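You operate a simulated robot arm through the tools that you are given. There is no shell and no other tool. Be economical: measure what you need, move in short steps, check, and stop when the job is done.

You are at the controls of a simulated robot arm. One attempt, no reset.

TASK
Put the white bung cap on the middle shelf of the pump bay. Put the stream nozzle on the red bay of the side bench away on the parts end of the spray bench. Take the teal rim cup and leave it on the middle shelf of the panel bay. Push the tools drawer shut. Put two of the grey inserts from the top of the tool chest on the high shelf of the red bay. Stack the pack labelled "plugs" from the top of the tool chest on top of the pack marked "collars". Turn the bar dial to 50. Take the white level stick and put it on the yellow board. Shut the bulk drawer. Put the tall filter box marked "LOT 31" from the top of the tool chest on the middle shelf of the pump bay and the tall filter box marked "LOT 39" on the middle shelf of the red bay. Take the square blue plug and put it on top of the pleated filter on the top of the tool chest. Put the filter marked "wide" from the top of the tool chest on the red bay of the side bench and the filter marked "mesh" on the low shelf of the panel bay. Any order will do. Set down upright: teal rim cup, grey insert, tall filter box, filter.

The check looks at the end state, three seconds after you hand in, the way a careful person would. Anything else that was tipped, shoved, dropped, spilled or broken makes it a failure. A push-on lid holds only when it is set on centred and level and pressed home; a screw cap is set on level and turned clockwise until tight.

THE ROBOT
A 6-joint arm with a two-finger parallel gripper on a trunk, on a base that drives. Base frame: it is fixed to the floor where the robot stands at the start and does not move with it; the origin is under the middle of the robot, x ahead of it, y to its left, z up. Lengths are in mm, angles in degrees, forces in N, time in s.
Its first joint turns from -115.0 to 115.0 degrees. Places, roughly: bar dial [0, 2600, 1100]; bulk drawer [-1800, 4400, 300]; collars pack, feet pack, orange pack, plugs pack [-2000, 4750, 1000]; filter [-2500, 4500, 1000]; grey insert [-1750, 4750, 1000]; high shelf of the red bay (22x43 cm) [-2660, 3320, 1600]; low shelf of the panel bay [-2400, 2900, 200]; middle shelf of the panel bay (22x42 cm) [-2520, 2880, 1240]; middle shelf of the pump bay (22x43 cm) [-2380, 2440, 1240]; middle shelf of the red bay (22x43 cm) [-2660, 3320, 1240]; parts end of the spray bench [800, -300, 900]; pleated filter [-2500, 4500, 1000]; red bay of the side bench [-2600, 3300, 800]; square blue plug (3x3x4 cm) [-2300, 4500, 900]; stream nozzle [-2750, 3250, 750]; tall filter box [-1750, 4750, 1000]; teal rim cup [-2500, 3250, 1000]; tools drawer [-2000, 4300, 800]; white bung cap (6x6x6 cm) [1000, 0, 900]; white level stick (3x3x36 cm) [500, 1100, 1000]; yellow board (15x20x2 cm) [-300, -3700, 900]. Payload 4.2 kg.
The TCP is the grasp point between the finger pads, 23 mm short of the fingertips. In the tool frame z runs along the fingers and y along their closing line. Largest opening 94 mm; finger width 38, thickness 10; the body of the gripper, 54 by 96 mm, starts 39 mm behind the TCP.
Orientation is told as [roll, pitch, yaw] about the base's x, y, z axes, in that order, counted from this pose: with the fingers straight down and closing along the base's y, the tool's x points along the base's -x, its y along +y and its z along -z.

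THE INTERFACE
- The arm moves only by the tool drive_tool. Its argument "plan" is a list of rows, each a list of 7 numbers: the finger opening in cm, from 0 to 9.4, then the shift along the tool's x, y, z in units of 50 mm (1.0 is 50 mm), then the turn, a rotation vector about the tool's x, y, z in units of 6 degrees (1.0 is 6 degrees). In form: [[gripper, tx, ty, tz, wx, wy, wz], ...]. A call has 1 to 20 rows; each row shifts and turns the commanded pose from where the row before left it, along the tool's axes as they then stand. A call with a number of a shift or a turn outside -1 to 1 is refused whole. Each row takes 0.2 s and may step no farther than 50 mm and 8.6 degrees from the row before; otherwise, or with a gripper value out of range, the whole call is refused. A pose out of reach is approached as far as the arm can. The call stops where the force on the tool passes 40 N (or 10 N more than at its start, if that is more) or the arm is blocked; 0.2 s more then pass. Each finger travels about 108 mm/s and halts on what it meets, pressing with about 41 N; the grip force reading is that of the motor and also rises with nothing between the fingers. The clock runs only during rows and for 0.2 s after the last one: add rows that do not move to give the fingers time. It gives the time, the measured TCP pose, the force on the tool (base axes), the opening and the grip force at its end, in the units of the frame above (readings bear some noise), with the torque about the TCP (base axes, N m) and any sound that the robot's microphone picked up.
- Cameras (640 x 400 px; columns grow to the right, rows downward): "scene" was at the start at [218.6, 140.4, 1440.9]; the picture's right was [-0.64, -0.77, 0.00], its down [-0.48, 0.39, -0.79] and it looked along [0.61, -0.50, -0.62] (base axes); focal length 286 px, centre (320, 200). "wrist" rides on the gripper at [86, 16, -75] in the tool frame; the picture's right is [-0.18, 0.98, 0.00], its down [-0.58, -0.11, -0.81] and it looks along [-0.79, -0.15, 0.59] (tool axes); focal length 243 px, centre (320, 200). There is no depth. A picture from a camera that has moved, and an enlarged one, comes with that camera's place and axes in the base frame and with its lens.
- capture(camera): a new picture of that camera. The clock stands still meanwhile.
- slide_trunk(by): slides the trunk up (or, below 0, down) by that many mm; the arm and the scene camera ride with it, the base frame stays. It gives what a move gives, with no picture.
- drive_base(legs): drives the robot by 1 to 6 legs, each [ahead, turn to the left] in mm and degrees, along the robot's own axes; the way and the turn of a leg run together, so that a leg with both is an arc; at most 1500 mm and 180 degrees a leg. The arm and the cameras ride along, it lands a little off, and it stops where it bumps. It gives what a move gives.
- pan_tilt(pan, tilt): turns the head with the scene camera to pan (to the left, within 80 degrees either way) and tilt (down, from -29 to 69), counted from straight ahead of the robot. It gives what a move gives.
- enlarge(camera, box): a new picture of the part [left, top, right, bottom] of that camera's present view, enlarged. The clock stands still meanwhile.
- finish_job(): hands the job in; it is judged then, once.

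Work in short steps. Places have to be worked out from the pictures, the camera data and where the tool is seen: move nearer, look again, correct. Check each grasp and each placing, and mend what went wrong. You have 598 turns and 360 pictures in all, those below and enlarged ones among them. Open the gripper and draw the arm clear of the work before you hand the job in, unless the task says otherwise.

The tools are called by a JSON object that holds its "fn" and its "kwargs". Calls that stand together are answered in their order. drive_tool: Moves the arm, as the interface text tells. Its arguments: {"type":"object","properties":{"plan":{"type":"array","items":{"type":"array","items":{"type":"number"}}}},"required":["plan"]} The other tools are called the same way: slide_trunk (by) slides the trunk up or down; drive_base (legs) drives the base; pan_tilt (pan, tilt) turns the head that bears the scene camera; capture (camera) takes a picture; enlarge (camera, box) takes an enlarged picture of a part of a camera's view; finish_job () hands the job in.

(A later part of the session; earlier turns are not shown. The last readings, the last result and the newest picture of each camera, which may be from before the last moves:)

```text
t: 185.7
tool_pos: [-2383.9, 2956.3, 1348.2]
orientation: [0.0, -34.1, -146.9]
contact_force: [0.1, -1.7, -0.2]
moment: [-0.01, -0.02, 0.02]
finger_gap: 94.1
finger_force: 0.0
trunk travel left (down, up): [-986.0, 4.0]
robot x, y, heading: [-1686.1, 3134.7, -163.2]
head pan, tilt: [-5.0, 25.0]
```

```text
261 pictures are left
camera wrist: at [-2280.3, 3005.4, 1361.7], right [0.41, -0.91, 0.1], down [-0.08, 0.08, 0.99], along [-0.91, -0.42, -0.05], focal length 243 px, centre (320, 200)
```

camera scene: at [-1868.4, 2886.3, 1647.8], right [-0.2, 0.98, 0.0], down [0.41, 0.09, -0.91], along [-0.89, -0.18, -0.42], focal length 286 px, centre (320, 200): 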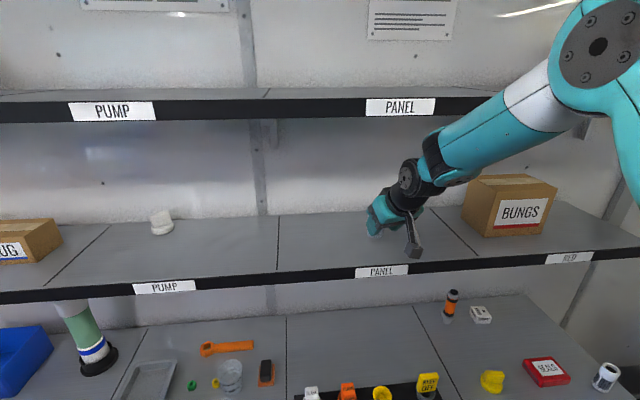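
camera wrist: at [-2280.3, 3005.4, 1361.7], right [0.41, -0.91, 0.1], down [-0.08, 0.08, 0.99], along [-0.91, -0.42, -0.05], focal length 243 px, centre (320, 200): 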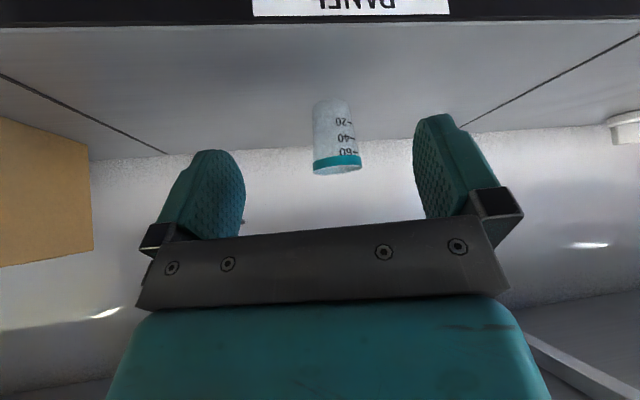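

The cup stands upright on the panel bay's middle shelf. Next I go to the tool chest: back off, fold in, turn and drive there.

{"fn": "drive_base", "kwargs": {"legs": [[-250, 0]]}}

{"fn": "drive_tool", "kwargs": {"plan": [[9.4, 0, 0, 0, 0, 1, 0], [9.4, 0, 0, 0, 0, 1, 0], [9.4, 0, 0, 0, 0, 1, 0], [9.4, 0, 0, 0, 0, 1, 0], [9.4, 0, 0, 0, 0, 1, 0], [9.4, 0, 0, 0, 0, 0.7, 0], [9.4, 0, 0, 0, 0, 0, 1], [9.4, 0, 0, 0, 0, 0, 1], [9.4, 0, 0, 0, 0, 0, 0.7], [9.4, 1, 0, 0, 0, 0, 0], [9.4, 1, 0, 0, 0, 0, 0], [9.4, 1, 0, 0, 0, 0, 0]]}}

{"fn": "slide_trunk", "kwargs": {"by": -150}}

{"fn": "drive_base", "kwargs": {"legs": [[0, -90], [450, 0]]}}

{"fn": "pan_tilt", "kwargs": {"pan": 0, "tilt": 30}}

{"fn": "capture", "kwargs": {"camera": "scene"}}

```text
t: 187.5
tool_pos: [-2148.7, 3027.2, 1348.1]
orientation: [-0.1, -34.1, -146.7]
contact_force: [-0.2, 0.7, -0.8]
moment: [0.01, 0.01, 0.01]
finger_gap: 93.9
finger_force: 0.1
trunk travel left (down, up): [-986.0, 4.0]
robot x, y, heading: [-1452.6, 3204.1, -163.4]
head pan, tilt: [-5.0, 25.0]
```

```text
t: 190.1
tool_pos: [-2006.6, 3069.2, 1347.9]
orientation: [0.0, 0.1, -162.9]
contact_force: [-0.3, -0.4, 0.4]
moment: [0.01, -0.03, 0.01]
finger_gap: 93.9
finger_force: 0.0
trunk travel left (down, up): [-986.0, 4.0]
robot x, y, heading: [-1455.4, 3205.7, -163.2]
head pan, tilt: [-5.0, 25.0]
```

```text
t: 191.8
tool_pos: [-2005.1, 3070.1, 1198.1]
orientation: [0.0, 0.0, -162.9]
contact_force: [0.2, 0.2, 0.2]
moment: [-0.01, -0.01, 0.01]
finger_gap: 94.0
finger_force: 0.0
trunk travel left (down, up): [-836.0, 154.0]
robot x, y, heading: [-1454.5, 3206.5, -163.1]
head pan, tilt: [-5.0, 25.0]
```

```text
t: 198.4
tool_pos: [-1683.2, 4198.4, 1197.7]
orientation: [0.0, 0.2, 105.0]
contact_force: [0.4, -0.5, 0.7]
moment: [0.0, -0.03, -0.01]
finger_gap: 94.1
finger_force: 0.2
trunk travel left (down, up): [-836.0, 154.0]
robot x, y, heading: [-1567.8, 3637.9, 105.0]
head pan, tilt: [-5.0, 25.0]
```

```text
t: 199.1
tool_pos: [-1683.1, 4197.3, 1198.5]
orientation: [0.0, 0.1, 105.0]
contact_force: [-0.9, -0.3, -1.4]
moment: [-0.02, -0.01, 0.01]
finger_gap: 94.1
finger_force: 0.0
trunk travel left (down, up): [-836.0, 154.0]
robot x, y, heading: [-1568.1, 3640.8, 105.0]
head pan, tilt: [0.0, 30.0]
```

```text
260 pictures are left
camera scene: at [-1818.4, 3826.0, 1489.8], right [0.97, 0.25, 0.0], down [0.13, -0.48, -0.87], along [-0.22, 0.84, -0.5], focal length 286 px, centre (320, 200)
```

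scene: 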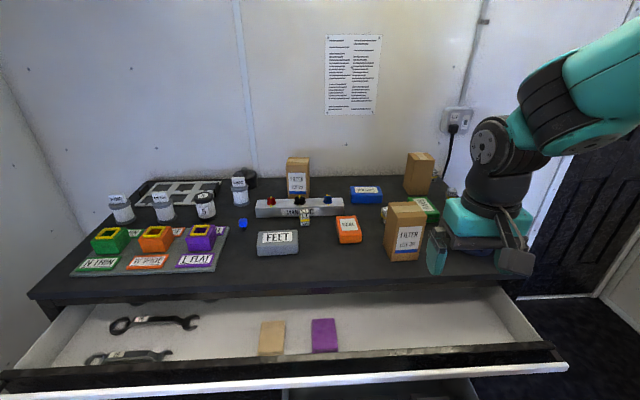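

I see the chest top and the open drawer with wrenches. I look lower to see both drawers.

{"fn": "pan_tilt", "kwargs": {"pan": 0, "tilt": 62}}

{"fn": "capture", "kwargs": {"camera": "scene"}}

{"fn": "pan_tilt", "kwargs": {"pan": 0, "tilt": 30}}

{"fn": "enlarge", "kwargs": {"camera": "scene", "box": [60, 150, 300, 300]}}

{"fn": "enlarge", "kwargs": {"camera": "scene", "box": [240, 140, 480, 290]}}

```text
t: 200.1
tool_pos: [-1684.1, 4197.6, 1199.4]
orientation: [0.1, 0.1, 105.1]
contact_force: [-0.6, 0.2, -0.1]
moment: [-0.01, -0.01, 0.0]
finger_gap: 94.1
finger_force: 0.1
trunk travel left (down, up): [-836.0, 154.0]
robot x, y, heading: [-1568.4, 3641.5, 104.8]
head pan, tilt: [0.0, 62.0]
```

```text
259 pictures are left
camera scene: at [-1811.8, 3800.8, 1445.4], right [0.97, 0.26, 0.0], down [0.23, -0.85, -0.47], along [-0.12, 0.45, -0.88], focal length 286 px, centre (320, 200)
```

scene: 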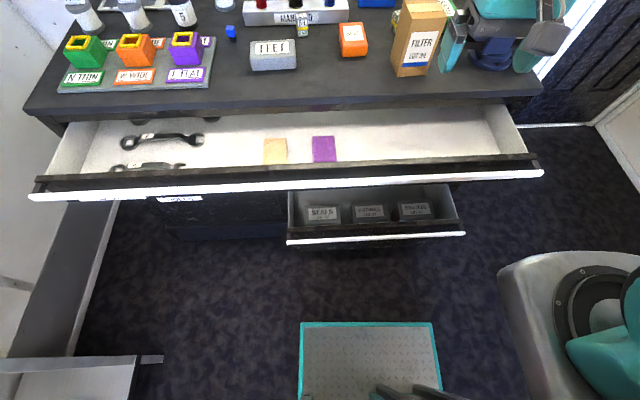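

```text
t: 201.1
tool_pos: [-1683.7, 4196.6, 1198.8]
orientation: [-0.1, 0.1, 105.0]
contact_force: [0.2, 1.4, -0.8]
moment: [0.01, 0.0, 0.0]
finger_gap: 94.0
finger_force: 0.0
trunk travel left (down, up): [-836.0, 154.0]
robot x, y, heading: [-1565.6, 3639.3, 104.9]
head pan, tilt: [0.0, 30.0]
```

```text
2.67 times, centred on (180, 225) of scene
camera zoom: at [-1818.4, 3825.9, 1489.7], right [0.97, 0.26, 0.0], down [0.13, -0.48, -0.87], along [-0.22, 0.84, -0.5], focal length 761 px, centre (693, 133)
```

zoom: 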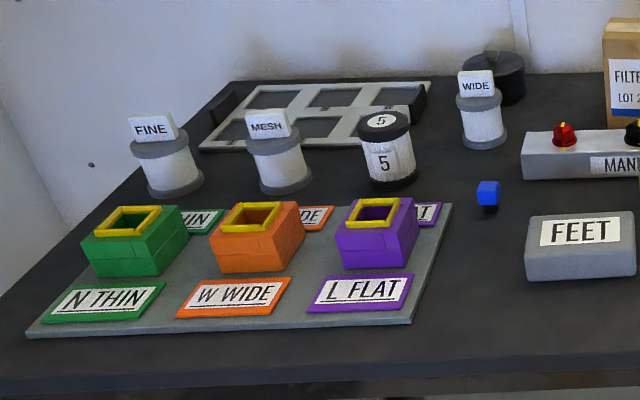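

```text
2.67 times, centred on (360, 215) of scene
camera zoom: at [-1818.4, 3825.9, 1489.7], right [0.97, 0.26, 0.0], down [0.13, -0.48, -0.87], along [-0.22, 0.84, -0.5], focal length 761 px, centre (213, 160)
```

zoom: 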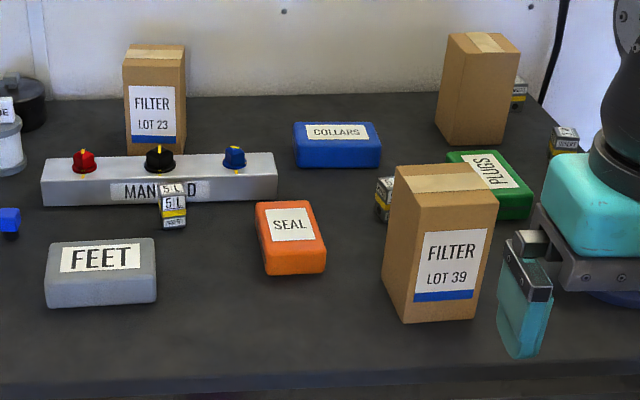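

Everything is readable now. First the drawers: I close the fingers, back off 80 mm and lower the fist in front of the tools drawer.

{"fn": "drive_base", "kwargs": {"legs": [[-90, 0]]}}

{"fn": "drive_tool", "kwargs": {"plan": [[0, 0, 0, 0, 0, 0, 0], [0, 0, 0, 0, 0, 0, 0], [0, 0, 0, 0, 0, 0, 0], [0, 0, 0, 0, 0, 0, 0]]}}

{"fn": "slide_trunk", "kwargs": {"by": -400}}

{"fn": "pan_tilt", "kwargs": {"pan": 0, "tilt": 35}}

{"fn": "capture", "kwargs": {"camera": "scene"}}

{"fn": "capture", "kwargs": {"camera": "wrist"}}

```text
t: 202.2
tool_pos: [-1661.2, 4112.3, 1196.9]
orientation: [-0.1, 0.1, 104.9]
contact_force: [0.4, 0.8, 0.4]
moment: [0.04, -0.02, 0.04]
finger_gap: 94.1
finger_force: 0.0
trunk travel left (down, up): [-836.0, 154.0]
robot x, y, heading: [-1543.2, 3555.8, 104.5]
head pan, tilt: [0.0, 30.0]
```

```text
t: 203.2
tool_pos: [-1661.6, 4112.4, 1198.2]
orientation: [0.0, 0.1, 105.1]
contact_force: [-0.7, -0.3, 0.4]
moment: [-0.02, 0.0, 0.0]
finger_gap: 0.0
finger_force: 41.3
trunk travel left (down, up): [-836.0, 154.0]
robot x, y, heading: [-1544.1, 3551.6, 104.4]
head pan, tilt: [0.0, 30.0]
```

```text
t: 207.0
tool_pos: [-1660.5, 4111.6, 798.3]
orientation: [0.0, 0.1, 105.0]
contact_force: [-0.2, 1.0, -0.2]
moment: [-0.02, 0.0, 0.01]
finger_gap: 0.1
finger_force: 41.4
trunk travel left (down, up): [-436.0, 554.0]
robot x, y, heading: [-1543.8, 3559.2, 104.6]
head pan, tilt: [0.0, 30.0]
```

```text
t: 207.6
tool_pos: [-1661.0, 4111.8, 798.2]
orientation: [0.0, 0.1, 105.0]
contact_force: [0.1, -0.4, 0.2]
moment: [0.0, 0.02, -0.01]
finger_gap: 0.1
finger_force: 40.9
trunk travel left (down, up): [-436.0, 554.0]
robot x, y, heading: [-1546.5, 3554.2, 104.9]
head pan, tilt: [0.0, 35.0]
```

```text
256 pictures are left
camera scene: at [-1795.1, 3737.9, 1082.0], right [0.97, 0.25, 0.0], down [0.15, -0.55, -0.82], along [-0.21, 0.79, -0.57], focal length 286 px, centre (320, 200)
```

scene: 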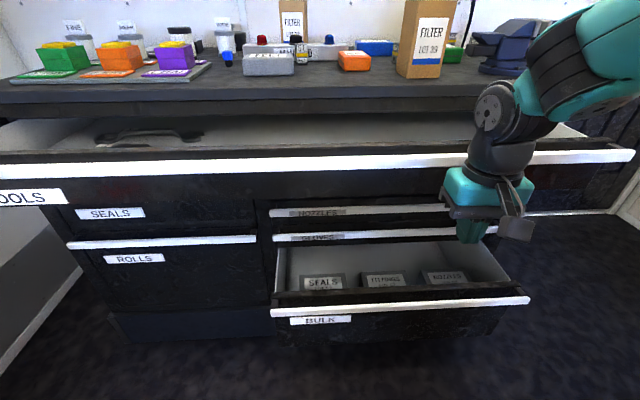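

```text
255 pictures are left
camera wrist: at [-1654.2, 4024.2, 873.6], right [-1.0, -0.08, 0.0], down [-0.05, 0.59, 0.81], along [-0.06, 0.8, -0.59], focal length 243 px, centre (320, 200)
```

wrist: 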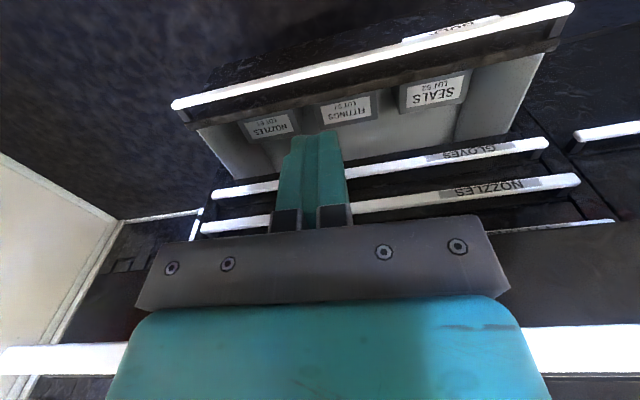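

The fist is in front of the TOOLS panel. I drive forward to push it shut.

{"fn": "drive_base", "kwargs": {"legs": [[140, 0]]}}

{"fn": "drive_base", "kwargs": {"legs": [[80, 0]]}}

{"fn": "capture", "kwargs": {"camera": "scene"}}

```text
t: 209.0
tool_pos: [-1697.8, 4252.0, 798.6]
orientation: [0.0, 0.1, 104.9]
contact_force: [0.2, -0.4, 0.1]
moment: [0.01, 0.0, -0.01]
finger_gap: 0.0
finger_force: 40.5
trunk travel left (down, up): [-436.0, 554.0]
robot x, y, heading: [-1584.4, 3692.7, 104.6]
head pan, tilt: [0.0, 35.0]
```

```text
t: 210.1
tool_pos: [-1717.2, 4329.7, 798.4]
orientation: [0.0, 0.0, 104.8]
contact_force: [0.0, 1.4, -0.1]
moment: [-0.01, -0.03, -0.01]
finger_gap: 0.1
finger_force: 41.0
trunk travel left (down, up): [-436.0, 554.0]
robot x, y, heading: [-1605.3, 3771.1, 104.6]
head pan, tilt: [0.0, 35.0]
```

```text
254 pictures are left
camera scene: at [-1852.3, 3955.6, 1081.9], right [0.97, 0.25, 0.0], down [0.15, -0.55, -0.82], along [-0.21, 0.79, -0.57], focal length 286 px, centre (320, 200)
```

scene: 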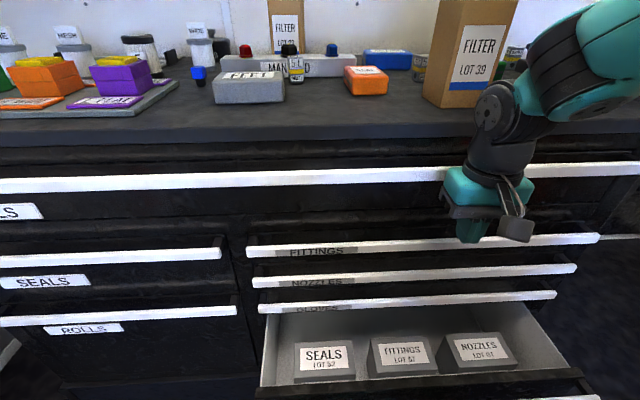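

Nearly shut, I push on until it seats.

{"fn": "drive_base", "kwargs": {"legs": [[70, 0]]}}

{"fn": "capture", "kwargs": {"camera": "scene"}}

```text
t: 210.8
tool_pos: [-1720.3, 4335.4, 797.4]
orientation: [0.1, 0.9, 105.4]
contact_force: [5.5, -11.8, 7.5]
moment: [1.18, 0.52, 0.15]
finger_gap: 0.1
finger_force: 40.9
trunk travel left (down, up): [-436.0, 554.0]
robot x, y, heading: [-1607.1, 3781.0, 104.5]
head pan, tilt: [0.0, 35.0]
stopped in leg 1: the force on the tool passed its limit (the readings are from after the stop); the commanded pose is now the measured one
```

```text
253 pictures are left
camera scene: at [-1854.8, 3965.6, 1081.9], right [0.97, 0.25, 0.0], down [0.15, -0.55, -0.82], along [-0.21, 0.79, -0.57], focal length 286 px, centre (320, 200)
```

scene: 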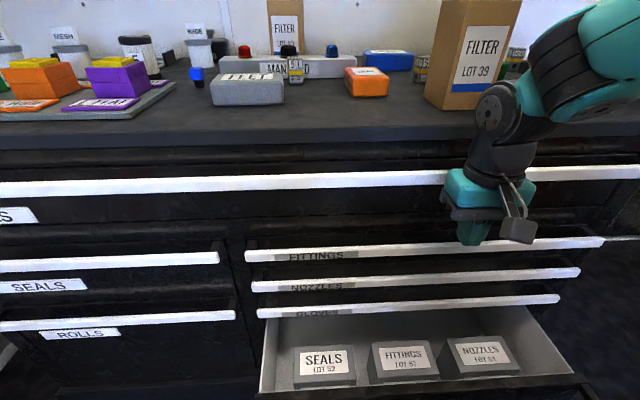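

It reached a hard stop at the same plane as the other drawers. Now the bulk drawer: back off, lower the fist to z≈370.

{"fn": "drive_base", "kwargs": {"legs": [[-220, 0]]}}

{"fn": "slide_trunk", "kwargs": {"by": -425}}

{"fn": "pan_tilt", "kwargs": {"pan": 0, "tilt": 25}}

{"fn": "capture", "kwargs": {"camera": "scene"}}

```text
t: 212.5
tool_pos: [-1664.9, 4122.3, 797.7]
orientation: [0.0, 0.8, 105.3]
contact_force: [1.2, -0.4, 1.1]
moment: [-0.02, 0.02, -0.03]
finger_gap: 0.0
finger_force: 41.1
trunk travel left (down, up): [-436.0, 554.0]
robot x, y, heading: [-1546.1, 3568.0, 104.8]
head pan, tilt: [0.0, 35.0]
```

```text
refused: -425 is not a number from -400 to 400
```

```text
t: 213.2
tool_pos: [-1664.5, 4121.2, 797.7]
orientation: [0.0, 0.8, 105.3]
contact_force: [-0.4, 1.0, 0.2]
moment: [0.03, -0.01, -0.01]
finger_gap: 0.0
finger_force: 40.6
trunk travel left (down, up): [-436.0, 554.0]
robot x, y, heading: [-1550.1, 3573.3, 104.8]
head pan, tilt: [0.0, 25.0]
```

```text
252 pictures are left
camera scene: at [-1799.9, 3756.0, 1097.7], right [0.97, 0.26, 0.0], down [0.11, -0.41, -0.91], along [-0.23, 0.88, -0.42], focal length 286 px, centre (320, 200)
```

scene: 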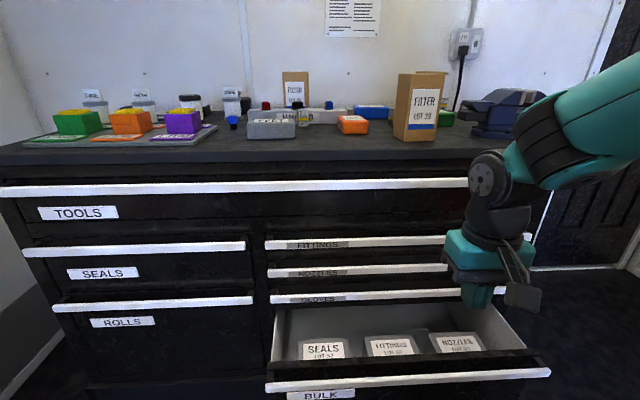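

The tools drawer is flush and shut. Now I lower the fist for the bulk drawer.

{"fn": "slide_trunk", "kwargs": {"by": -400}}

{"fn": "drive_tool", "kwargs": {"plan": [[0, 0, 0, 0.6, 0, 0, 0]]}}

{"fn": "capture", "kwargs": {"camera": "scene"}}

```text
t: 217.1
tool_pos: [-1664.2, 4121.5, 396.2]
orientation: [0.0, 0.7, 105.3]
contact_force: [0.5, 0.9, 0.4]
moment: [0.01, 0.0, 0.0]
finger_gap: 0.2
finger_force: 41.3
trunk travel left (down, up): [-36.0, 954.0]
robot x, y, heading: [-1551.1, 3571.9, 104.9]
head pan, tilt: [0.0, 25.0]
```

```text
t: 217.4
tool_pos: [-1663.1, 4122.3, 368.9]
orientation: [0.0, 0.7, 105.3]
contact_force: [0.0, -0.3, 1.3]
moment: [-0.02, 0.0, -0.03]
finger_gap: 0.0
finger_force: 41.4
trunk travel left (down, up): [-36.0, 954.0]
robot x, y, heading: [-1547.9, 3565.4, 105.0]
head pan, tilt: [0.0, 25.0]
```

```text
251 pictures are left
camera scene: at [-1799.9, 3756.0, 697.8], right [0.97, 0.26, 0.0], down [0.11, -0.41, -0.91], along [-0.23, 0.88, -0.42], focal length 286 px, centre (320, 200)
```

scene: 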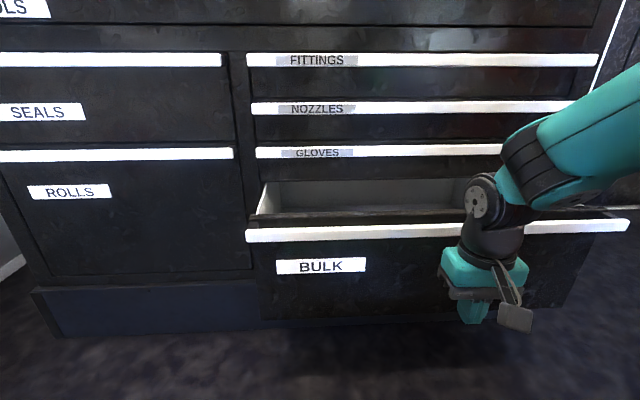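

The wrist would bump the upper drawers before the fist seats this one, so I tilt the fist forward 36° first, then push.

{"fn": "drive_tool", "kwargs": {"plan": [[0, 0, 0, 0, 0, -1, 0], [0, 0, 0, 0, 0, -1, 0], [0, 0, 0, 0, 0, -1, 0], [0, 0, 0, 0, 0, -1, 0], [0, 0, 0, 0, 0, -1, 0], [0, 0, 0, 0, 0, -1, 0]]}}

{"fn": "drive_base", "kwargs": {"legs": [[130, 0]]}}

{"fn": "drive_base", "kwargs": {"legs": [[120, 0]]}}

{"fn": "capture", "kwargs": {"camera": "scene"}}

```text
t: 218.8
tool_pos: [-1667.0, 4130.0, 370.6]
orientation: [0.0, -35.0, 105.2]
contact_force: [-0.2, 0.3, 0.2]
moment: [0.03, -0.03, 0.01]
finger_gap: 0.2
finger_force: 41.0
out of reach, approached as far as the arm can: row 6
trunk travel left (down, up): [-36.0, 954.0]
robot x, y, heading: [-1547.3, 3567.9, 104.9]
head pan, tilt: [0.0, 25.0]
```

```text
t: 220.1
tool_pos: [-1700.4, 4256.0, 370.2]
orientation: [0.0, -35.1, 105.1]
contact_force: [0.5, -0.1, -0.5]
moment: [0.0, -0.02, 0.01]
finger_gap: 0.2
finger_force: 41.0
trunk travel left (down, up): [-36.0, 954.0]
robot x, y, heading: [-1579.2, 3693.4, 104.4]
head pan, tilt: [0.0, 25.0]
```

```text
t: 221.5
tool_pos: [-1730.5, 4369.9, 369.1]
orientation: [-0.1, -34.8, 105.3]
contact_force: [0.2, 0.2, 0.0]
moment: [0.0, -0.03, -0.01]
finger_gap: 0.0
finger_force: 40.7
trunk travel left (down, up): [-36.0, 954.0]
robot x, y, heading: [-1609.0, 3806.7, 104.6]
head pan, tilt: [0.0, 25.0]
stopped in leg 1: the robot was blocked; the commanded pose is now the measured one
```

```text
250 pictures are left
camera scene: at [-1862.8, 3996.9, 697.6], right [0.97, 0.25, 0.0], down [0.11, -0.41, -0.91], along [-0.23, 0.88, -0.42], focal length 286 px, centre (320, 200)
```

scene: 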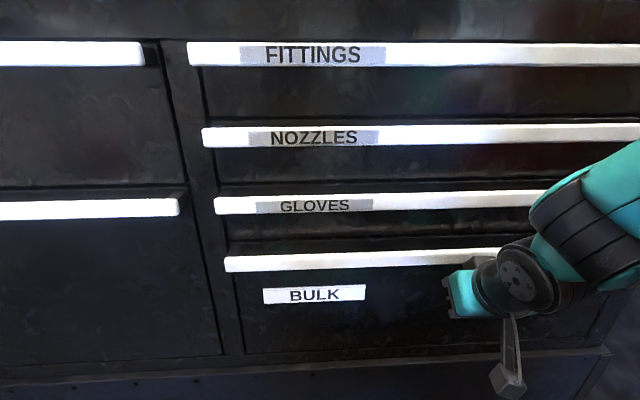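

The bulk drawer is flush too. I back off, raise the trunk and straighten the tool.

{"fn": "drive_base", "kwargs": {"legs": [[-200, 0]]}}

{"fn": "drive_tool", "kwargs": {"plan": [[5, 0, 0, 0, 0, 1, 0], [5, 0, 0, 0, 0, 1, 0], [5, 0, 0, 0, 0, 1, 0], [5, 0, 0, 0, 0, 1, 0], [5, 0, 0, 0, 0, 1, 0], [5, 0, 0, 0, 0, 0.85, 0]]}}

{"fn": "slide_trunk", "kwargs": {"by": 400}}

{"fn": "slide_trunk", "kwargs": {"by": 400}}

{"fn": "pan_tilt", "kwargs": {"pan": 5, "tilt": 35}}

{"fn": "capture", "kwargs": {"camera": "scene"}}

```text
t: 223.1
tool_pos: [-1681.7, 4176.3, 370.2]
orientation: [-0.1, -34.9, 105.7]
contact_force: [-0.4, -0.1, -0.1]
moment: [0.0, 0.0, 0.03]
finger_gap: 0.0
finger_force: 40.6
trunk travel left (down, up): [-36.0, 954.0]
robot x, y, heading: [-1561.2, 3615.6, 104.8]
head pan, tilt: [0.0, 25.0]
```

```text
t: 224.5
tool_pos: [-1683.3, 4175.4, 369.3]
orientation: [0.0, 0.4, 105.7]
contact_force: [0.1, 1.0, 0.2]
moment: [0.0, -0.04, 0.03]
finger_gap: 50.0
finger_force: 0.1
trunk travel left (down, up): [-36.0, 954.0]
robot x, y, heading: [-1557.7, 3618.4, 105.3]
head pan, tilt: [0.0, 25.0]
```

```text
t: 228.3
tool_pos: [-1683.1, 4176.0, 769.2]
orientation: [0.1, 0.2, 105.5]
contact_force: [-0.4, 0.0, -0.2]
moment: [0.02, 0.0, -0.01]
finger_gap: 49.8
finger_force: 0.1
trunk travel left (down, up): [-436.0, 554.0]
robot x, y, heading: [-1563.9, 3618.2, 105.0]
head pan, tilt: [0.0, 25.0]
```

```text
t: 232.2
tool_pos: [-1681.6, 4176.8, 1170.1]
orientation: [0.1, 0.1, 105.6]
contact_force: [0.6, 0.0, -0.7]
moment: [-0.01, -0.01, 0.0]
finger_gap: 50.1
finger_force: 0.1
trunk travel left (down, up): [-836.0, 154.0]
robot x, y, heading: [-1557.3, 3620.2, 104.8]
head pan, tilt: [0.0, 25.0]
```

```text
t: 232.9
tool_pos: [-1682.5, 4176.0, 1169.9]
orientation: [0.0, 0.2, 105.5]
contact_force: [0.9, -0.3, -0.6]
moment: [0.02, -0.02, 0.0]
finger_gap: 49.6
finger_force: 0.0
trunk travel left (down, up): [-836.0, 154.0]
robot x, y, heading: [-1563.4, 3611.7, 104.9]
head pan, tilt: [5.0, 35.0]
```

```text
249 pictures are left
camera scene: at [-1819.1, 3797.1, 1482.0], right [0.94, 0.34, 0.0], down [0.2, -0.54, -0.82], along [-0.28, 0.77, -0.57], focal length 286 px, centre (320, 200)
```

scene: 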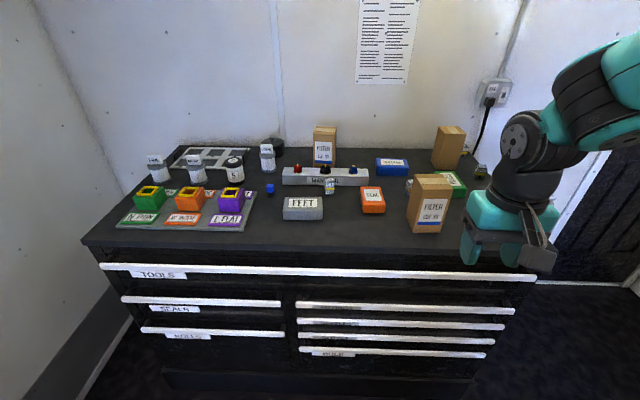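

All drawers are shut. I raise the trunk and drive up to the chest for the table-top tasks.

{"fn": "slide_trunk", "kwargs": {"by": 150}}

{"fn": "drive_base", "kwargs": {"legs": [[370, 0]]}}

{"fn": "pan_tilt", "kwargs": {"pan": 0, "tilt": 48}}

{"fn": "capture", "kwargs": {"camera": "scene"}}

{"fn": "capture", "kwargs": {"camera": "wrist"}}

```text
t: 234.7
tool_pos: [-1682.7, 4176.1, 1320.2]
orientation: [0.0, 0.2, 105.6]
contact_force: [-0.1, 0.0, 0.1]
moment: [0.03, 0.01, -0.03]
finger_gap: 49.8
finger_force: 0.2
trunk travel left (down, up): [-986.0, 4.0]
robot x, y, heading: [-1559.6, 3615.3, 105.1]
head pan, tilt: [5.0, 35.0]
```

```text
t: 237.0
tool_pos: [-1780.3, 4530.2, 1319.7]
orientation: [-0.1, 0.2, 105.8]
contact_force: [-0.4, 0.1, -0.1]
moment: [0.01, 0.02, -0.03]
finger_gap: 50.1
finger_force: 0.0
trunk travel left (down, up): [-986.0, 4.0]
robot x, y, heading: [-1657.5, 3970.6, 105.3]
head pan, tilt: [5.0, 35.0]
```

```text
t: 237.8
tool_pos: [-1781.3, 4530.7, 1320.8]
orientation: [0.0, 0.2, 105.8]
contact_force: [0.7, -0.6, 0.3]
moment: [0.02, -0.06, 0.01]
finger_gap: 49.9
finger_force: 0.0
trunk travel left (down, up): [-986.0, 4.0]
robot x, y, heading: [-1658.2, 3975.0, 105.2]
head pan, tilt: [0.0, 48.0]
```

```text
248 pictures are left
camera scene: at [-1906.0, 4144.5, 1613.0], right [0.96, 0.26, 0.0], down [0.2, -0.72, -0.67], along [-0.18, 0.65, -0.74], focal length 286 px, centre (320, 200)
```

scene: 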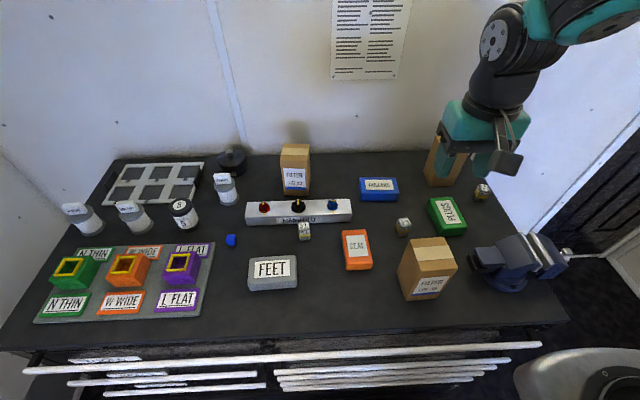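

```text
247 pictures are left
camera wrist: at [-1772.8, 4443.4, 1395.6], right [-1.0, -0.09, 0.0], down [-0.06, 0.59, 0.8], along [-0.07, 0.8, -0.59], focal length 243 px, centre (320, 200)
```

wrist: 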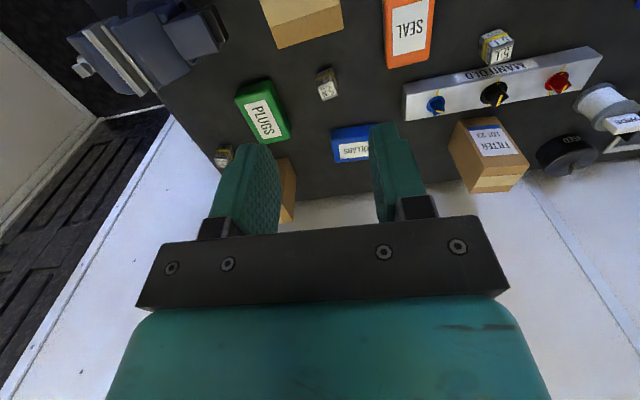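

I triangulate the PLUGS pack top centre at about [-1689, 4738, 976] (chest top ≈ 942). I move above it and look.

{"fn": "drive_tool", "kwargs": {"plan": [[9.4, -0.696, -0.58, 0, 0, 0, 0], [9.4, -0.696, -0.58, 0, 0, 0, 0], [9.4, -0.696, -0.58, 0, 0, 0, 0], [9.4, -0.696, -0.58, 0, 0, 0, 0], [9.4, -0.696, -0.58, 0, 0, 0, 0], [9.4, 0, 0, 1, 0, 0, 0], [9.4, 0, 0, 1, 0, 0, 0], [9.4, 0, 0, 1, 0, 0, 0], [9.4, 0, 0, 1, 0, 0, 0]]}}

{"fn": "capture", "kwargs": {"camera": "wrist"}}

{"fn": "enlarge", "kwargs": {"camera": "scene", "box": [290, 140, 530, 310]}}

```text
t: 239.8
tool_pos: [-1688.2, 4738.4, 1116.9]
orientation: [-0.1, 0.1, 105.7]
contact_force: [-0.1, -0.5, 0.4]
moment: [0.01, 0.0, 0.0]
finger_gap: 94.0
finger_force: 0.0
trunk travel left (down, up): [-986.0, 4.0]
robot x, y, heading: [-1654.8, 3972.0, 105.4]
head pan, tilt: [0.0, 48.0]
```

```text
246 pictures are left
camera wrist: at [-1680.8, 4650.8, 1192.9], right [-1.0, -0.09, 0.0], down [-0.06, 0.59, 0.8], along [-0.07, 0.8, -0.59], focal length 243 px, centre (320, 200)
```

wrist: 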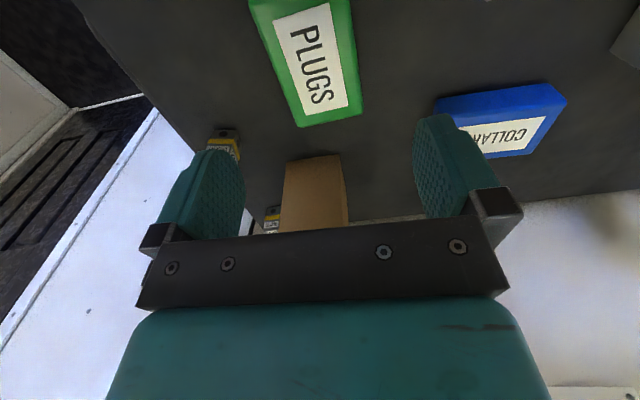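

```text
2.35 times, centred on (410, 225) of scene
camera zoom: at [-1905.9, 4144.0, 1613.1], right [0.96, 0.26, 0.0], down [0.2, -0.72, -0.67], along [-0.18, 0.65, -0.74], focal length 672 px, centre (108, 141)
```

zoom: 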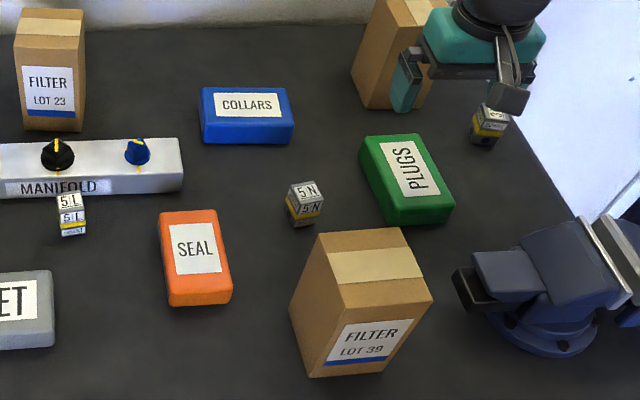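

The PLUGS pack is well aligned with the tool. I descend to z≈1010 and check.

{"fn": "drive_tool", "kwargs": {"plan": [[9.4, -0.1, 0, 1, 0, 0, 0], [9.4, 0, 0, 0.9, 0, 0, 0]]}}

{"fn": "capture", "kwargs": {"camera": "wrist"}}

```text
refused: row 1 steps farther than a row can; nothing moved
```

```text
244 pictures are left
camera wrist: at [-1680.8, 4650.8, 1192.9], right [-1.0, -0.09, 0.0], down [-0.06, 0.59, 0.8], along [-0.07, 0.8, -0.59], focal length 243 px, centre (320, 200)
```

wrist: 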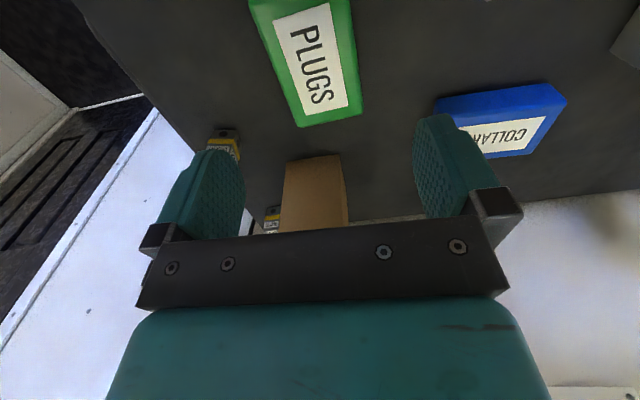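

Row norm slightly over the limit; again with smaller rows.

{"fn": "drive_tool", "kwargs": {"plan": [[9.4, -0.1, 0, 0.95, 0, 0, 0], [9.4, 0, 0, 0.95, 0, 0, 0]]}}

{"fn": "capture", "kwargs": {"camera": "wrist"}}

```text
t: 240.3
tool_pos: [-1689.9, 4739.7, 1024.6]
orientation: [-0.1, 0.2, 105.8]
contact_force: [0.2, -0.5, 0.5]
moment: [0.02, -0.01, 0.03]
finger_gap: 94.1
finger_force: 0.0
trunk travel left (down, up): [-986.0, 4.0]
robot x, y, heading: [-1662.1, 3974.4, 105.4]
head pan, tilt: [0.0, 48.0]
```

```text
243 pictures are left
camera wrist: at [-1682.3, 4653.4, 1100.0], right [-1.0, -0.09, 0.0], down [-0.06, 0.59, 0.8], along [-0.07, 0.8, -0.59], focal length 243 px, centre (320, 200)
```

wrist: 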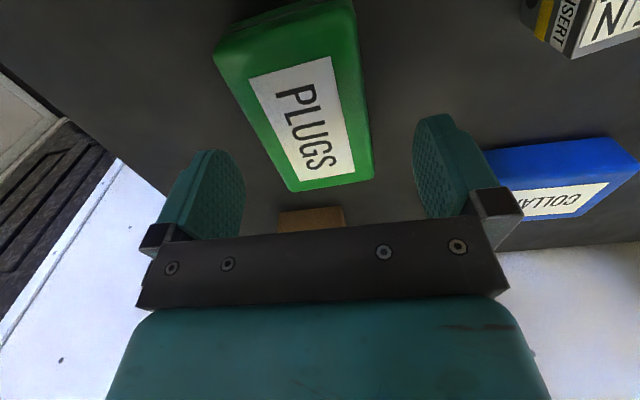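

I centre: 9 mm forward, 6 mm right, 3° turn, then down and grip.

{"fn": "drive_tool", "kwargs": {"plan": [[9.4, -0.18, -0.12, 0.5, 0, 0, -0.5], [9.4, 0, 0, 0.5, 0, 0, 0], [9.4, 0, 0, 0.16, 0, 0, 0], [5, 0, 0, 0, 0, 0, 0], [5, 0, 0, 0, 0, 0, 0], [5, 0, 0, 0, 0, 0, 0]]}}

{"fn": "capture", "kwargs": {"camera": "wrist"}}

```text
t: 241.8
tool_pos: [-1686.9, 4750.3, 966.5]
orientation: [0.0, 0.2, 108.8]
contact_force: [-0.2, -0.3, -0.8]
moment: [-0.01, 0.0, 0.0]
finger_gap: 74.5
finger_force: 40.5
trunk travel left (down, up): [-986.0, 4.0]
robot x, y, heading: [-1654.4, 3972.8, 105.1]
head pan, tilt: [0.0, 48.0]
```

```text
242 pictures are left
camera wrist: at [-1673.9, 4664.5, 1042.3], right [-0.99, -0.14, 0.0], down [-0.09, 0.59, 0.8], along [-0.11, 0.8, -0.6], focal length 243 px, centre (320, 200)
```

wrist: 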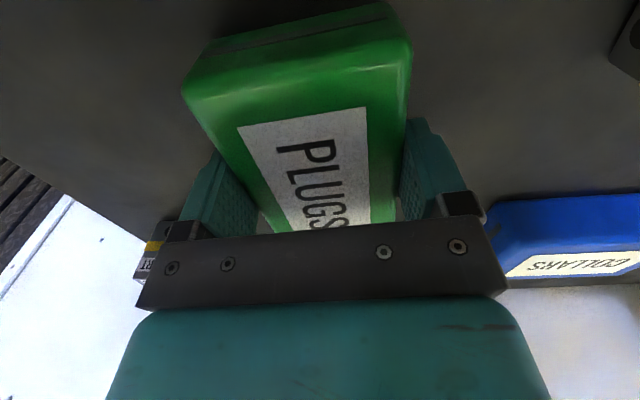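

PLUGS is gripped. I lift it, move over COLLARS (≈[-1895, 4812]) and turn it 91° to line up.

{"fn": "drive_tool", "kwargs": {"plan": [[5, 0, 0, -0.9, 0, 0, 0], [5, 0, 0, -0.9, 0, 0, 0], [5, 0, 0, -0.5, 0, 0, 0], [5, -0.5, 0.71, 0, 0, 0, 0], [5, -0.5, 0.71, 0, 0, 0, 0], [5, -0.5, 0.71, 0, 0, 0, 0], [5, -0.5, 0.71, 0, 0, 0, 0], [5, -0.5, 0.71, 0, 0, 0, 0]]}}

{"fn": "drive_tool", "kwargs": {"plan": [[5, 0, 0, 0, 0, 0, 1], [5, 0, 0, 0, 0, 0, 1], [5, 0, 0, 0, 0, 0, 1], [5, 0, 0, 0, 0, 0, 1], [5, 0, 0, 0, 0, 0, 1], [5, 0, 0, 0, 0, 0, 1], [5, 0, 0, 0, 0, 0, 1], [5, 0, 0, 0, 0, 0, 1], [5, 0, 0, 0, 0, 0, 1], [5, 0, 0, 0, 0, 0, 1], [5, 0, 0, 0, 0, 0, 1], [5, 0, 0, 0, 0, 0, 1], [5, 0, 0, 0, 0, 0, 1], [5, 0, 0, 0, 0, 0, 1], [5, 0, 0, 0, 0, 0, 1], [5, 0, 0, 0, 0, 0, 0.2]]}}

{"fn": "enlarge", "kwargs": {"camera": "scene", "box": [290, 100, 530, 250]}}

{"fn": "capture", "kwargs": {"camera": "wrist"}}

```text
t: 243.6
tool_pos: [-1892.8, 4808.5, 1079.6]
orientation: [0.0, 0.5, 108.8]
contact_force: [-0.7, 0.8, -1.3]
moment: [0.0, 0.01, 0.0]
finger_gap: 74.5
finger_force: 41.0
out of reach, approached as far as the arm can: row 8
trunk travel left (down, up): [-986.0, 4.0]
robot x, y, heading: [-1658.7, 3974.7, 105.3]
head pan, tilt: [0.0, 48.0]
```

```text
t: 246.9
tool_pos: [-1892.5, 4808.1, 1080.5]
orientation: [-0.3, 0.0, 17.4]
contact_force: [-0.6, -0.1, -1.2]
moment: [0.01, 0.01, -0.01]
finger_gap: 74.5
finger_force: 41.4
trunk travel left (down, up): [-986.0, 4.0]
robot x, y, heading: [-1657.6, 3972.0, 105.1]
head pan, tilt: [0.0, 48.0]
```

```text
2.67 times, centred on (410, 175) of scene
camera zoom: at [-1906.1, 4144.6, 1612.9], right [0.96, 0.26, 0.0], down [0.2, -0.72, -0.67], along [-0.18, 0.65, -0.74], focal length 761 px, centre (80, 267)
```

zoom: 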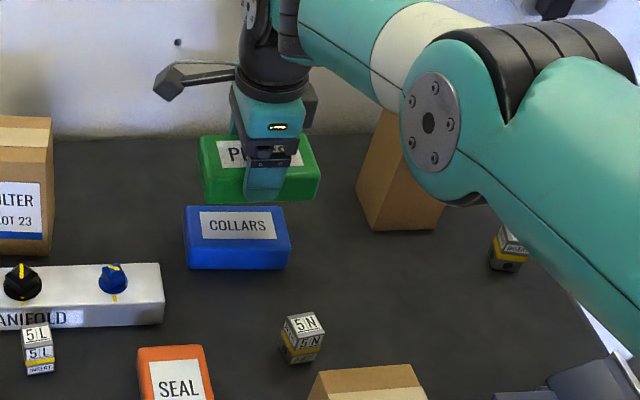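

```text
240 pictures are left
camera wrist: at [-1979.6, 4797.6, 1156.8], right [-0.12, 0.99, 0.0], down [0.59, 0.07, 0.81], along [0.8, 0.09, -0.59], focal length 243 px, centre (320, 200)
```

wrist: 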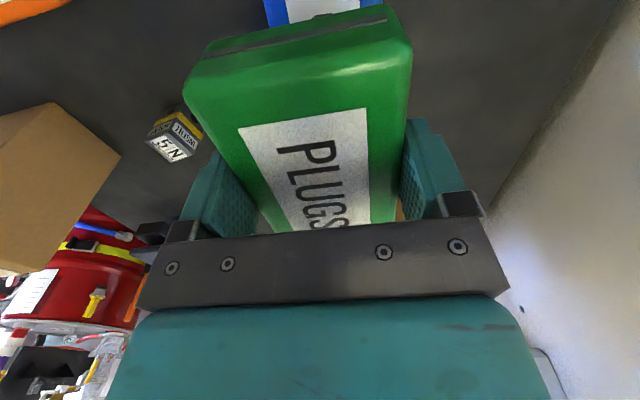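

Alignment checks out within a few mm. I correct and lower the pack, finishing in fine steps.

{"fn": "drive_tool", "kwargs": {"plan": [[5, 0.05, 0.08, 0.7, 0, 0, 0], [5, 0, 0, 0.66, 0, 0, 0], [5, 0, 0, 0.05, 0, 0, 0], [5, 0, 0, 0.05, 0, 0, 0], [5, 0, 0, 0.05, 0, 0, 0]]}}

{"fn": "enlarge", "kwargs": {"camera": "scene", "box": [310, 110, 470, 210]}}

```text
t: 248.2
tool_pos: [-1887.8, 4793.0, 1012.7]
orientation: [-0.2, -0.1, 17.6]
contact_force: [0.9, 0.4, -1.3]
moment: [-0.02, 0.01, -0.02]
finger_gap: 74.6
finger_force: 41.2
out of reach, approached as far as the arm can: row 1, 2
trunk travel left (down, up): [-986.0, 4.0]
robot x, y, heading: [-1658.3, 3969.0, 105.0]
head pan, tilt: [0.0, 48.0]
```

```text
4.00 times, centred on (390, 160) of scene
camera zoom: at [-1906.1, 4144.6, 1612.9], right [0.96, 0.26, 0.0], down [0.2, -0.72, -0.67], along [-0.18, 0.65, -0.74], focal length 1142 px, centre (40, 360)
```

zoom: 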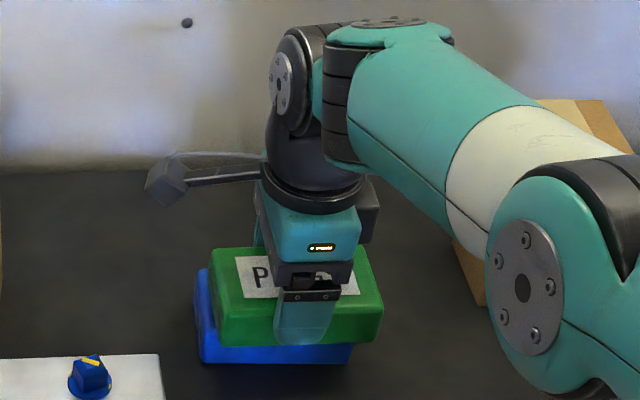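

Reach is exhausted here. I lift 25 mm and bring the base 60 mm closer.

{"fn": "drive_tool", "kwargs": {"plan": [[5, 0, 0, -0.25, 0, 0, 0], [5, 0, 0, -0.25, 0, 0, 0]]}}

{"fn": "drive_base", "kwargs": {"legs": [[55, 0]]}}

{"fn": "drive_tool", "kwargs": {"plan": [[5, 0, 0, 0, 0, 0, 0]]}}

```text
t: 248.8
tool_pos: [-1888.5, 4793.5, 1034.9]
orientation: [-0.3, 0.0, 17.6]
contact_force: [0.4, 0.0, -2.1]
moment: [-0.01, 0.01, 0.01]
finger_gap: 74.6
finger_force: 41.3
trunk travel left (down, up): [-986.0, 4.0]
robot x, y, heading: [-1655.6, 3969.4, 105.2]
head pan, tilt: [0.0, 48.0]
```

```text
t: 249.7
tool_pos: [-1901.8, 4850.2, 1036.0]
orientation: [-0.2, 0.0, 17.6]
contact_force: [0.0, -0.2, -2.6]
moment: [0.0, 0.01, -0.01]
finger_gap: 74.7
finger_force: 41.2
trunk travel left (down, up): [-986.0, 4.0]
robot x, y, heading: [-1670.0, 4025.9, 105.1]
head pan, tilt: [0.0, 48.0]
```

```text
t: 250.1
tool_pos: [-1902.8, 4848.1, 1035.7]
orientation: [-0.2, 0.1, 17.7]
contact_force: [0.1, 0.0, -1.4]
moment: [0.06, 0.0, 0.01]
finger_gap: 74.2
finger_force: 41.2
trunk travel left (down, up): [-986.0, 4.0]
robot x, y, heading: [-1671.6, 4027.8, 105.5]
head pan, tilt: [0.0, 48.0]
```

Now back to above COLLARS and down in fine steps.

{"fn": "drive_tool", "kwargs": {"plan": [[5, 0.06, -0.38, 0, 0, 0, 0], [5, 0.06, -0.38, 0, 0, 0, 0], [5, 0, 0, 0.5, 0, 0, 0], [5, 0, 0, 0.05, 0, 0, 0], [5, 0, 0, 0.05, 0, 0, 0], [5, 0, 0, 0.05, 0, 0, 0]]}}

{"fn": "enlarge", "kwargs": {"camera": "scene", "box": [310, 130, 470, 230]}}

```text
t: 251.5
tool_pos: [-1896.8, 4809.7, 1007.2]
orientation: [0.1, 0.1, 17.6]
contact_force: [3.1, -2.8, 19.9]
moment: [-0.29, 1.02, 0.18]
finger_gap: 74.7
finger_force: 41.2
trunk travel left (down, up): [-986.0, 4.0]
robot x, y, heading: [-1673.4, 4026.3, 104.9]
head pan, tilt: [0.0, 48.0]
```

```text
4.00 times, centred on (390, 180) of scene
camera zoom: at [-1920.2, 4198.0, 1613.6], right [0.97, 0.26, 0.0], down [0.19, -0.72, -0.67], along [-0.18, 0.65, -0.74], focal length 1142 px, centre (40, 280)
```

zoom: 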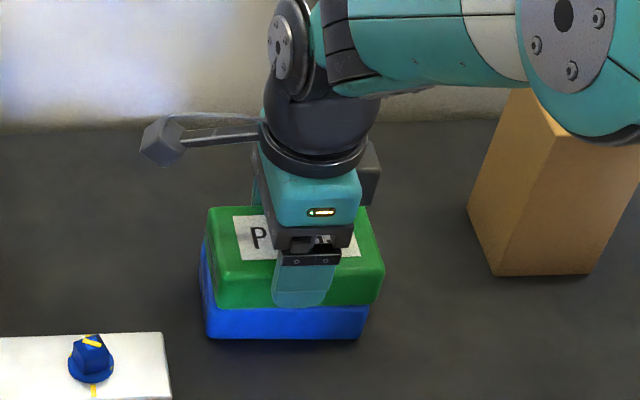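

PLUGS rests on COLLARS. I open and lift away.

{"fn": "drive_tool", "kwargs": {"plan": [[5, 0, 0, -0.02, 0, 0, 0], [9.4, 0, 0, 0, 0, 0, 0], [9.4, 0, 0, 0, 0, 0, 0], [9.4, 0, 0, -0.5, 0, 0, 0], [9.4, 0, 0, -1, 0, 0, 0], [9.4, 0, 0, -1, 0, 0, 0], [9.4, 0, 0, -1, 0, 0, 0]]}}

{"fn": "enlarge", "kwargs": {"camera": "scene", "box": [310, 130, 470, 230]}}

{"fn": "capture", "kwargs": {"camera": "wrist"}}

```text
t: 253.1
tool_pos: [-1894.3, 4812.5, 1179.5]
orientation: [-0.4, -0.1, 17.5]
contact_force: [0.5, 0.5, -0.7]
moment: [-0.02, -0.04, 0.01]
finger_gap: 94.1
finger_force: 0.1
trunk travel left (down, up): [-986.0, 4.0]
robot x, y, heading: [-1672.0, 4029.6, 104.9]
head pan, tilt: [0.0, 48.0]
```

```text
4.00 times, centred on (390, 180) of scene
camera zoom: at [-1920.8, 4199.5, 1612.8], right [0.97, 0.26, 0.0], down [0.19, -0.72, -0.67], along [-0.18, 0.65, -0.74], focal length 1142 px, centre (40, 280)
```

zoom: 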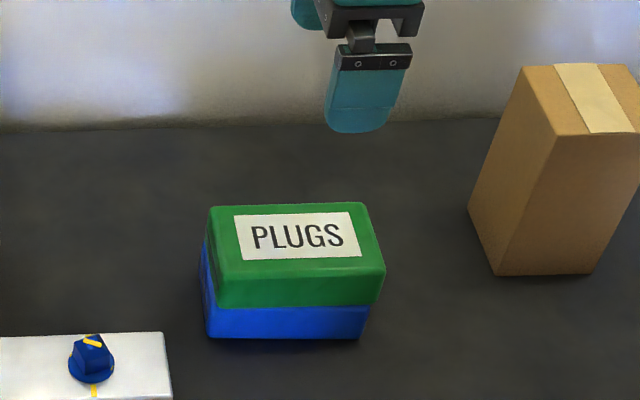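

```text
236 pictures are left
camera wrist: at [-1981.0, 4801.9, 1254.9], right [-0.12, 0.99, -0.01], down [0.58, 0.08, 0.81], along [0.8, 0.09, -0.59], focal length 243 px, centre (320, 200)
```

wrist: 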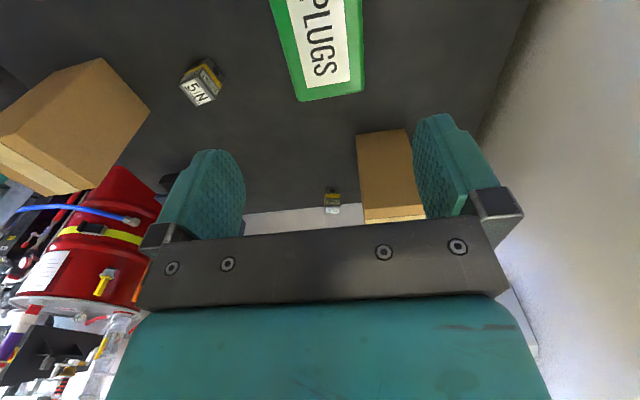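

Neatly stacked. Next the blue plug and pleated filter at the left: I turn the tool back, retract and shift the robot left along the chest.

{"fn": "drive_tool", "kwargs": {"plan": [[5, 0, 0, -0.5, 0, 0, -1], [5, 0, 0, -0.3, 0, 0, -1], [5, 0, 0, 0, 0, 0, -1], [5, 0, 0, 0, 0, 0, -1], [5, 0, 0, 0, 0, 0, -1], [5, 0, 0, 0, 0, 0, -1], [5, 0, 0, 0, 0, 0, -1], [5, 0, 0, 0, 0, 0, -1], [5, 0, 0, 0, 0, 0, -1], [5, 0, 0, 0, 0, 0, -1], [5, 0, 0, 0, 0, 0, -1], [5, 0, 0, 0, 0, 0, -1], [5, 0, 0, 0, 0, 0, -1], [5, 0, 0, 0, 0, 0, -1], [5, 0, 0, 0, 0, 0, -0.6]]}}

{"fn": "drive_tool", "kwargs": {"plan": [[5, 1, 0, 0, 0, 0, 0], [5, 1, 0, 0, 0, 0, 0], [5, 1, 0, 0, 0, 0, 0], [5, 1, 0, 0, 0, 0, 0], [5, 1, 0, 0, 0, 0, 0]]}}

{"fn": "drive_base", "kwargs": {"legs": [[-320, 0], [0, 90], [350, 0], [0, -88], [290, 0]]}}

{"fn": "pan_tilt", "kwargs": {"pan": 0, "tilt": 48}}

{"fn": "capture", "kwargs": {"camera": "scene"}}

{"fn": "capture", "kwargs": {"camera": "wrist"}}

```text
t: 256.3
tool_pos: [-1895.5, 4811.1, 1220.2]
orientation: [0.0, 0.2, 105.4]
contact_force: [-0.3, -0.3, -0.5]
moment: [-0.01, -0.02, 0.0]
finger_gap: 50.0
finger_force: 0.1
trunk travel left (down, up): [-986.0, 4.0]
robot x, y, heading: [-1673.9, 4026.9, 105.2]
head pan, tilt: [0.0, 48.0]
```

```text
t: 257.5
tool_pos: [-1830.9, 4570.3, 1221.0]
orientation: [0.0, 0.2, 105.2]
contact_force: [-0.3, -0.5, 0.1]
moment: [-0.03, 0.01, 0.0]
finger_gap: 50.1
finger_force: 0.0
trunk travel left (down, up): [-986.0, 4.0]
robot x, y, heading: [-1674.9, 4022.4, 105.3]
head pan, tilt: [0.0, 48.0]
```

```text
t: 270.7
tool_pos: [-2137.3, 4451.3, 1220.7]
orientation: [0.0, 0.2, 103.4]
contact_force: [0.6, 0.3, 0.1]
moment: [0.02, 0.0, -0.04]
finger_gap: 50.3
finger_force: 0.1
trunk travel left (down, up): [-986.0, 4.0]
robot x, y, heading: [-1994.4, 3903.8, 103.3]
head pan, tilt: [0.0, 48.0]
```

```text
t: 271.3
tool_pos: [-2137.6, 4451.4, 1220.8]
orientation: [0.0, 0.2, 103.4]
contact_force: [-0.8, -1.2, 0.1]
moment: [-0.02, 0.0, -0.05]
finger_gap: 49.9
finger_force: 0.1
trunk travel left (down, up): [-986.0, 4.0]
robot x, y, heading: [-1994.5, 3906.4, 103.4]
head pan, tilt: [0.0, 48.0]
```

```text
235 pictures are left
camera scene: at [-2238.5, 4082.1, 1612.9], right [0.97, 0.23, 0.0], down [0.17, -0.72, -0.67], along [-0.16, 0.65, -0.74], focal length 286 px, centre (320, 200)
```

scene: 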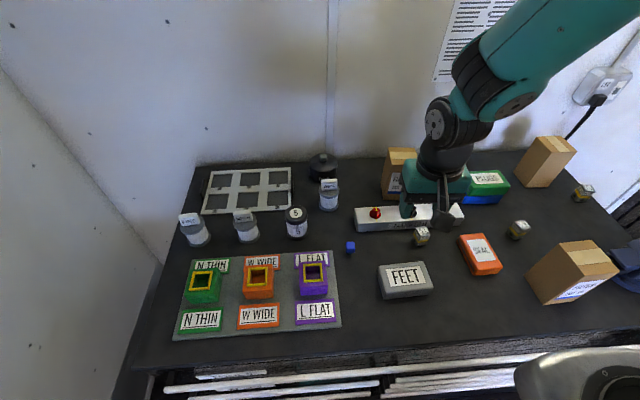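

```text
234 pictures are left
camera wrist: at [-2132.7, 4363.9, 1296.1], right [-1.0, -0.05, 0.0], down [-0.03, 0.59, 0.8], along [-0.04, 0.8, -0.59], focal length 243 px, centre (320, 200)
```

wrist: 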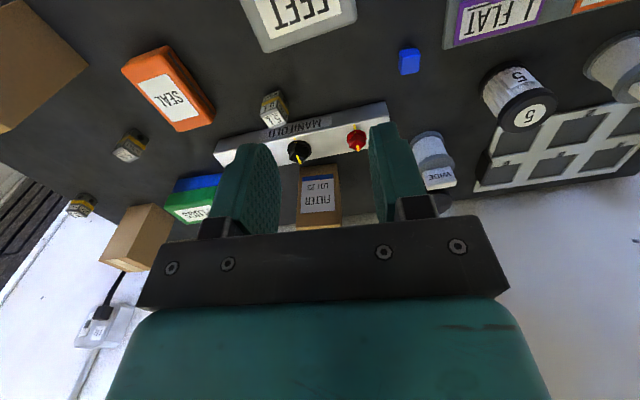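

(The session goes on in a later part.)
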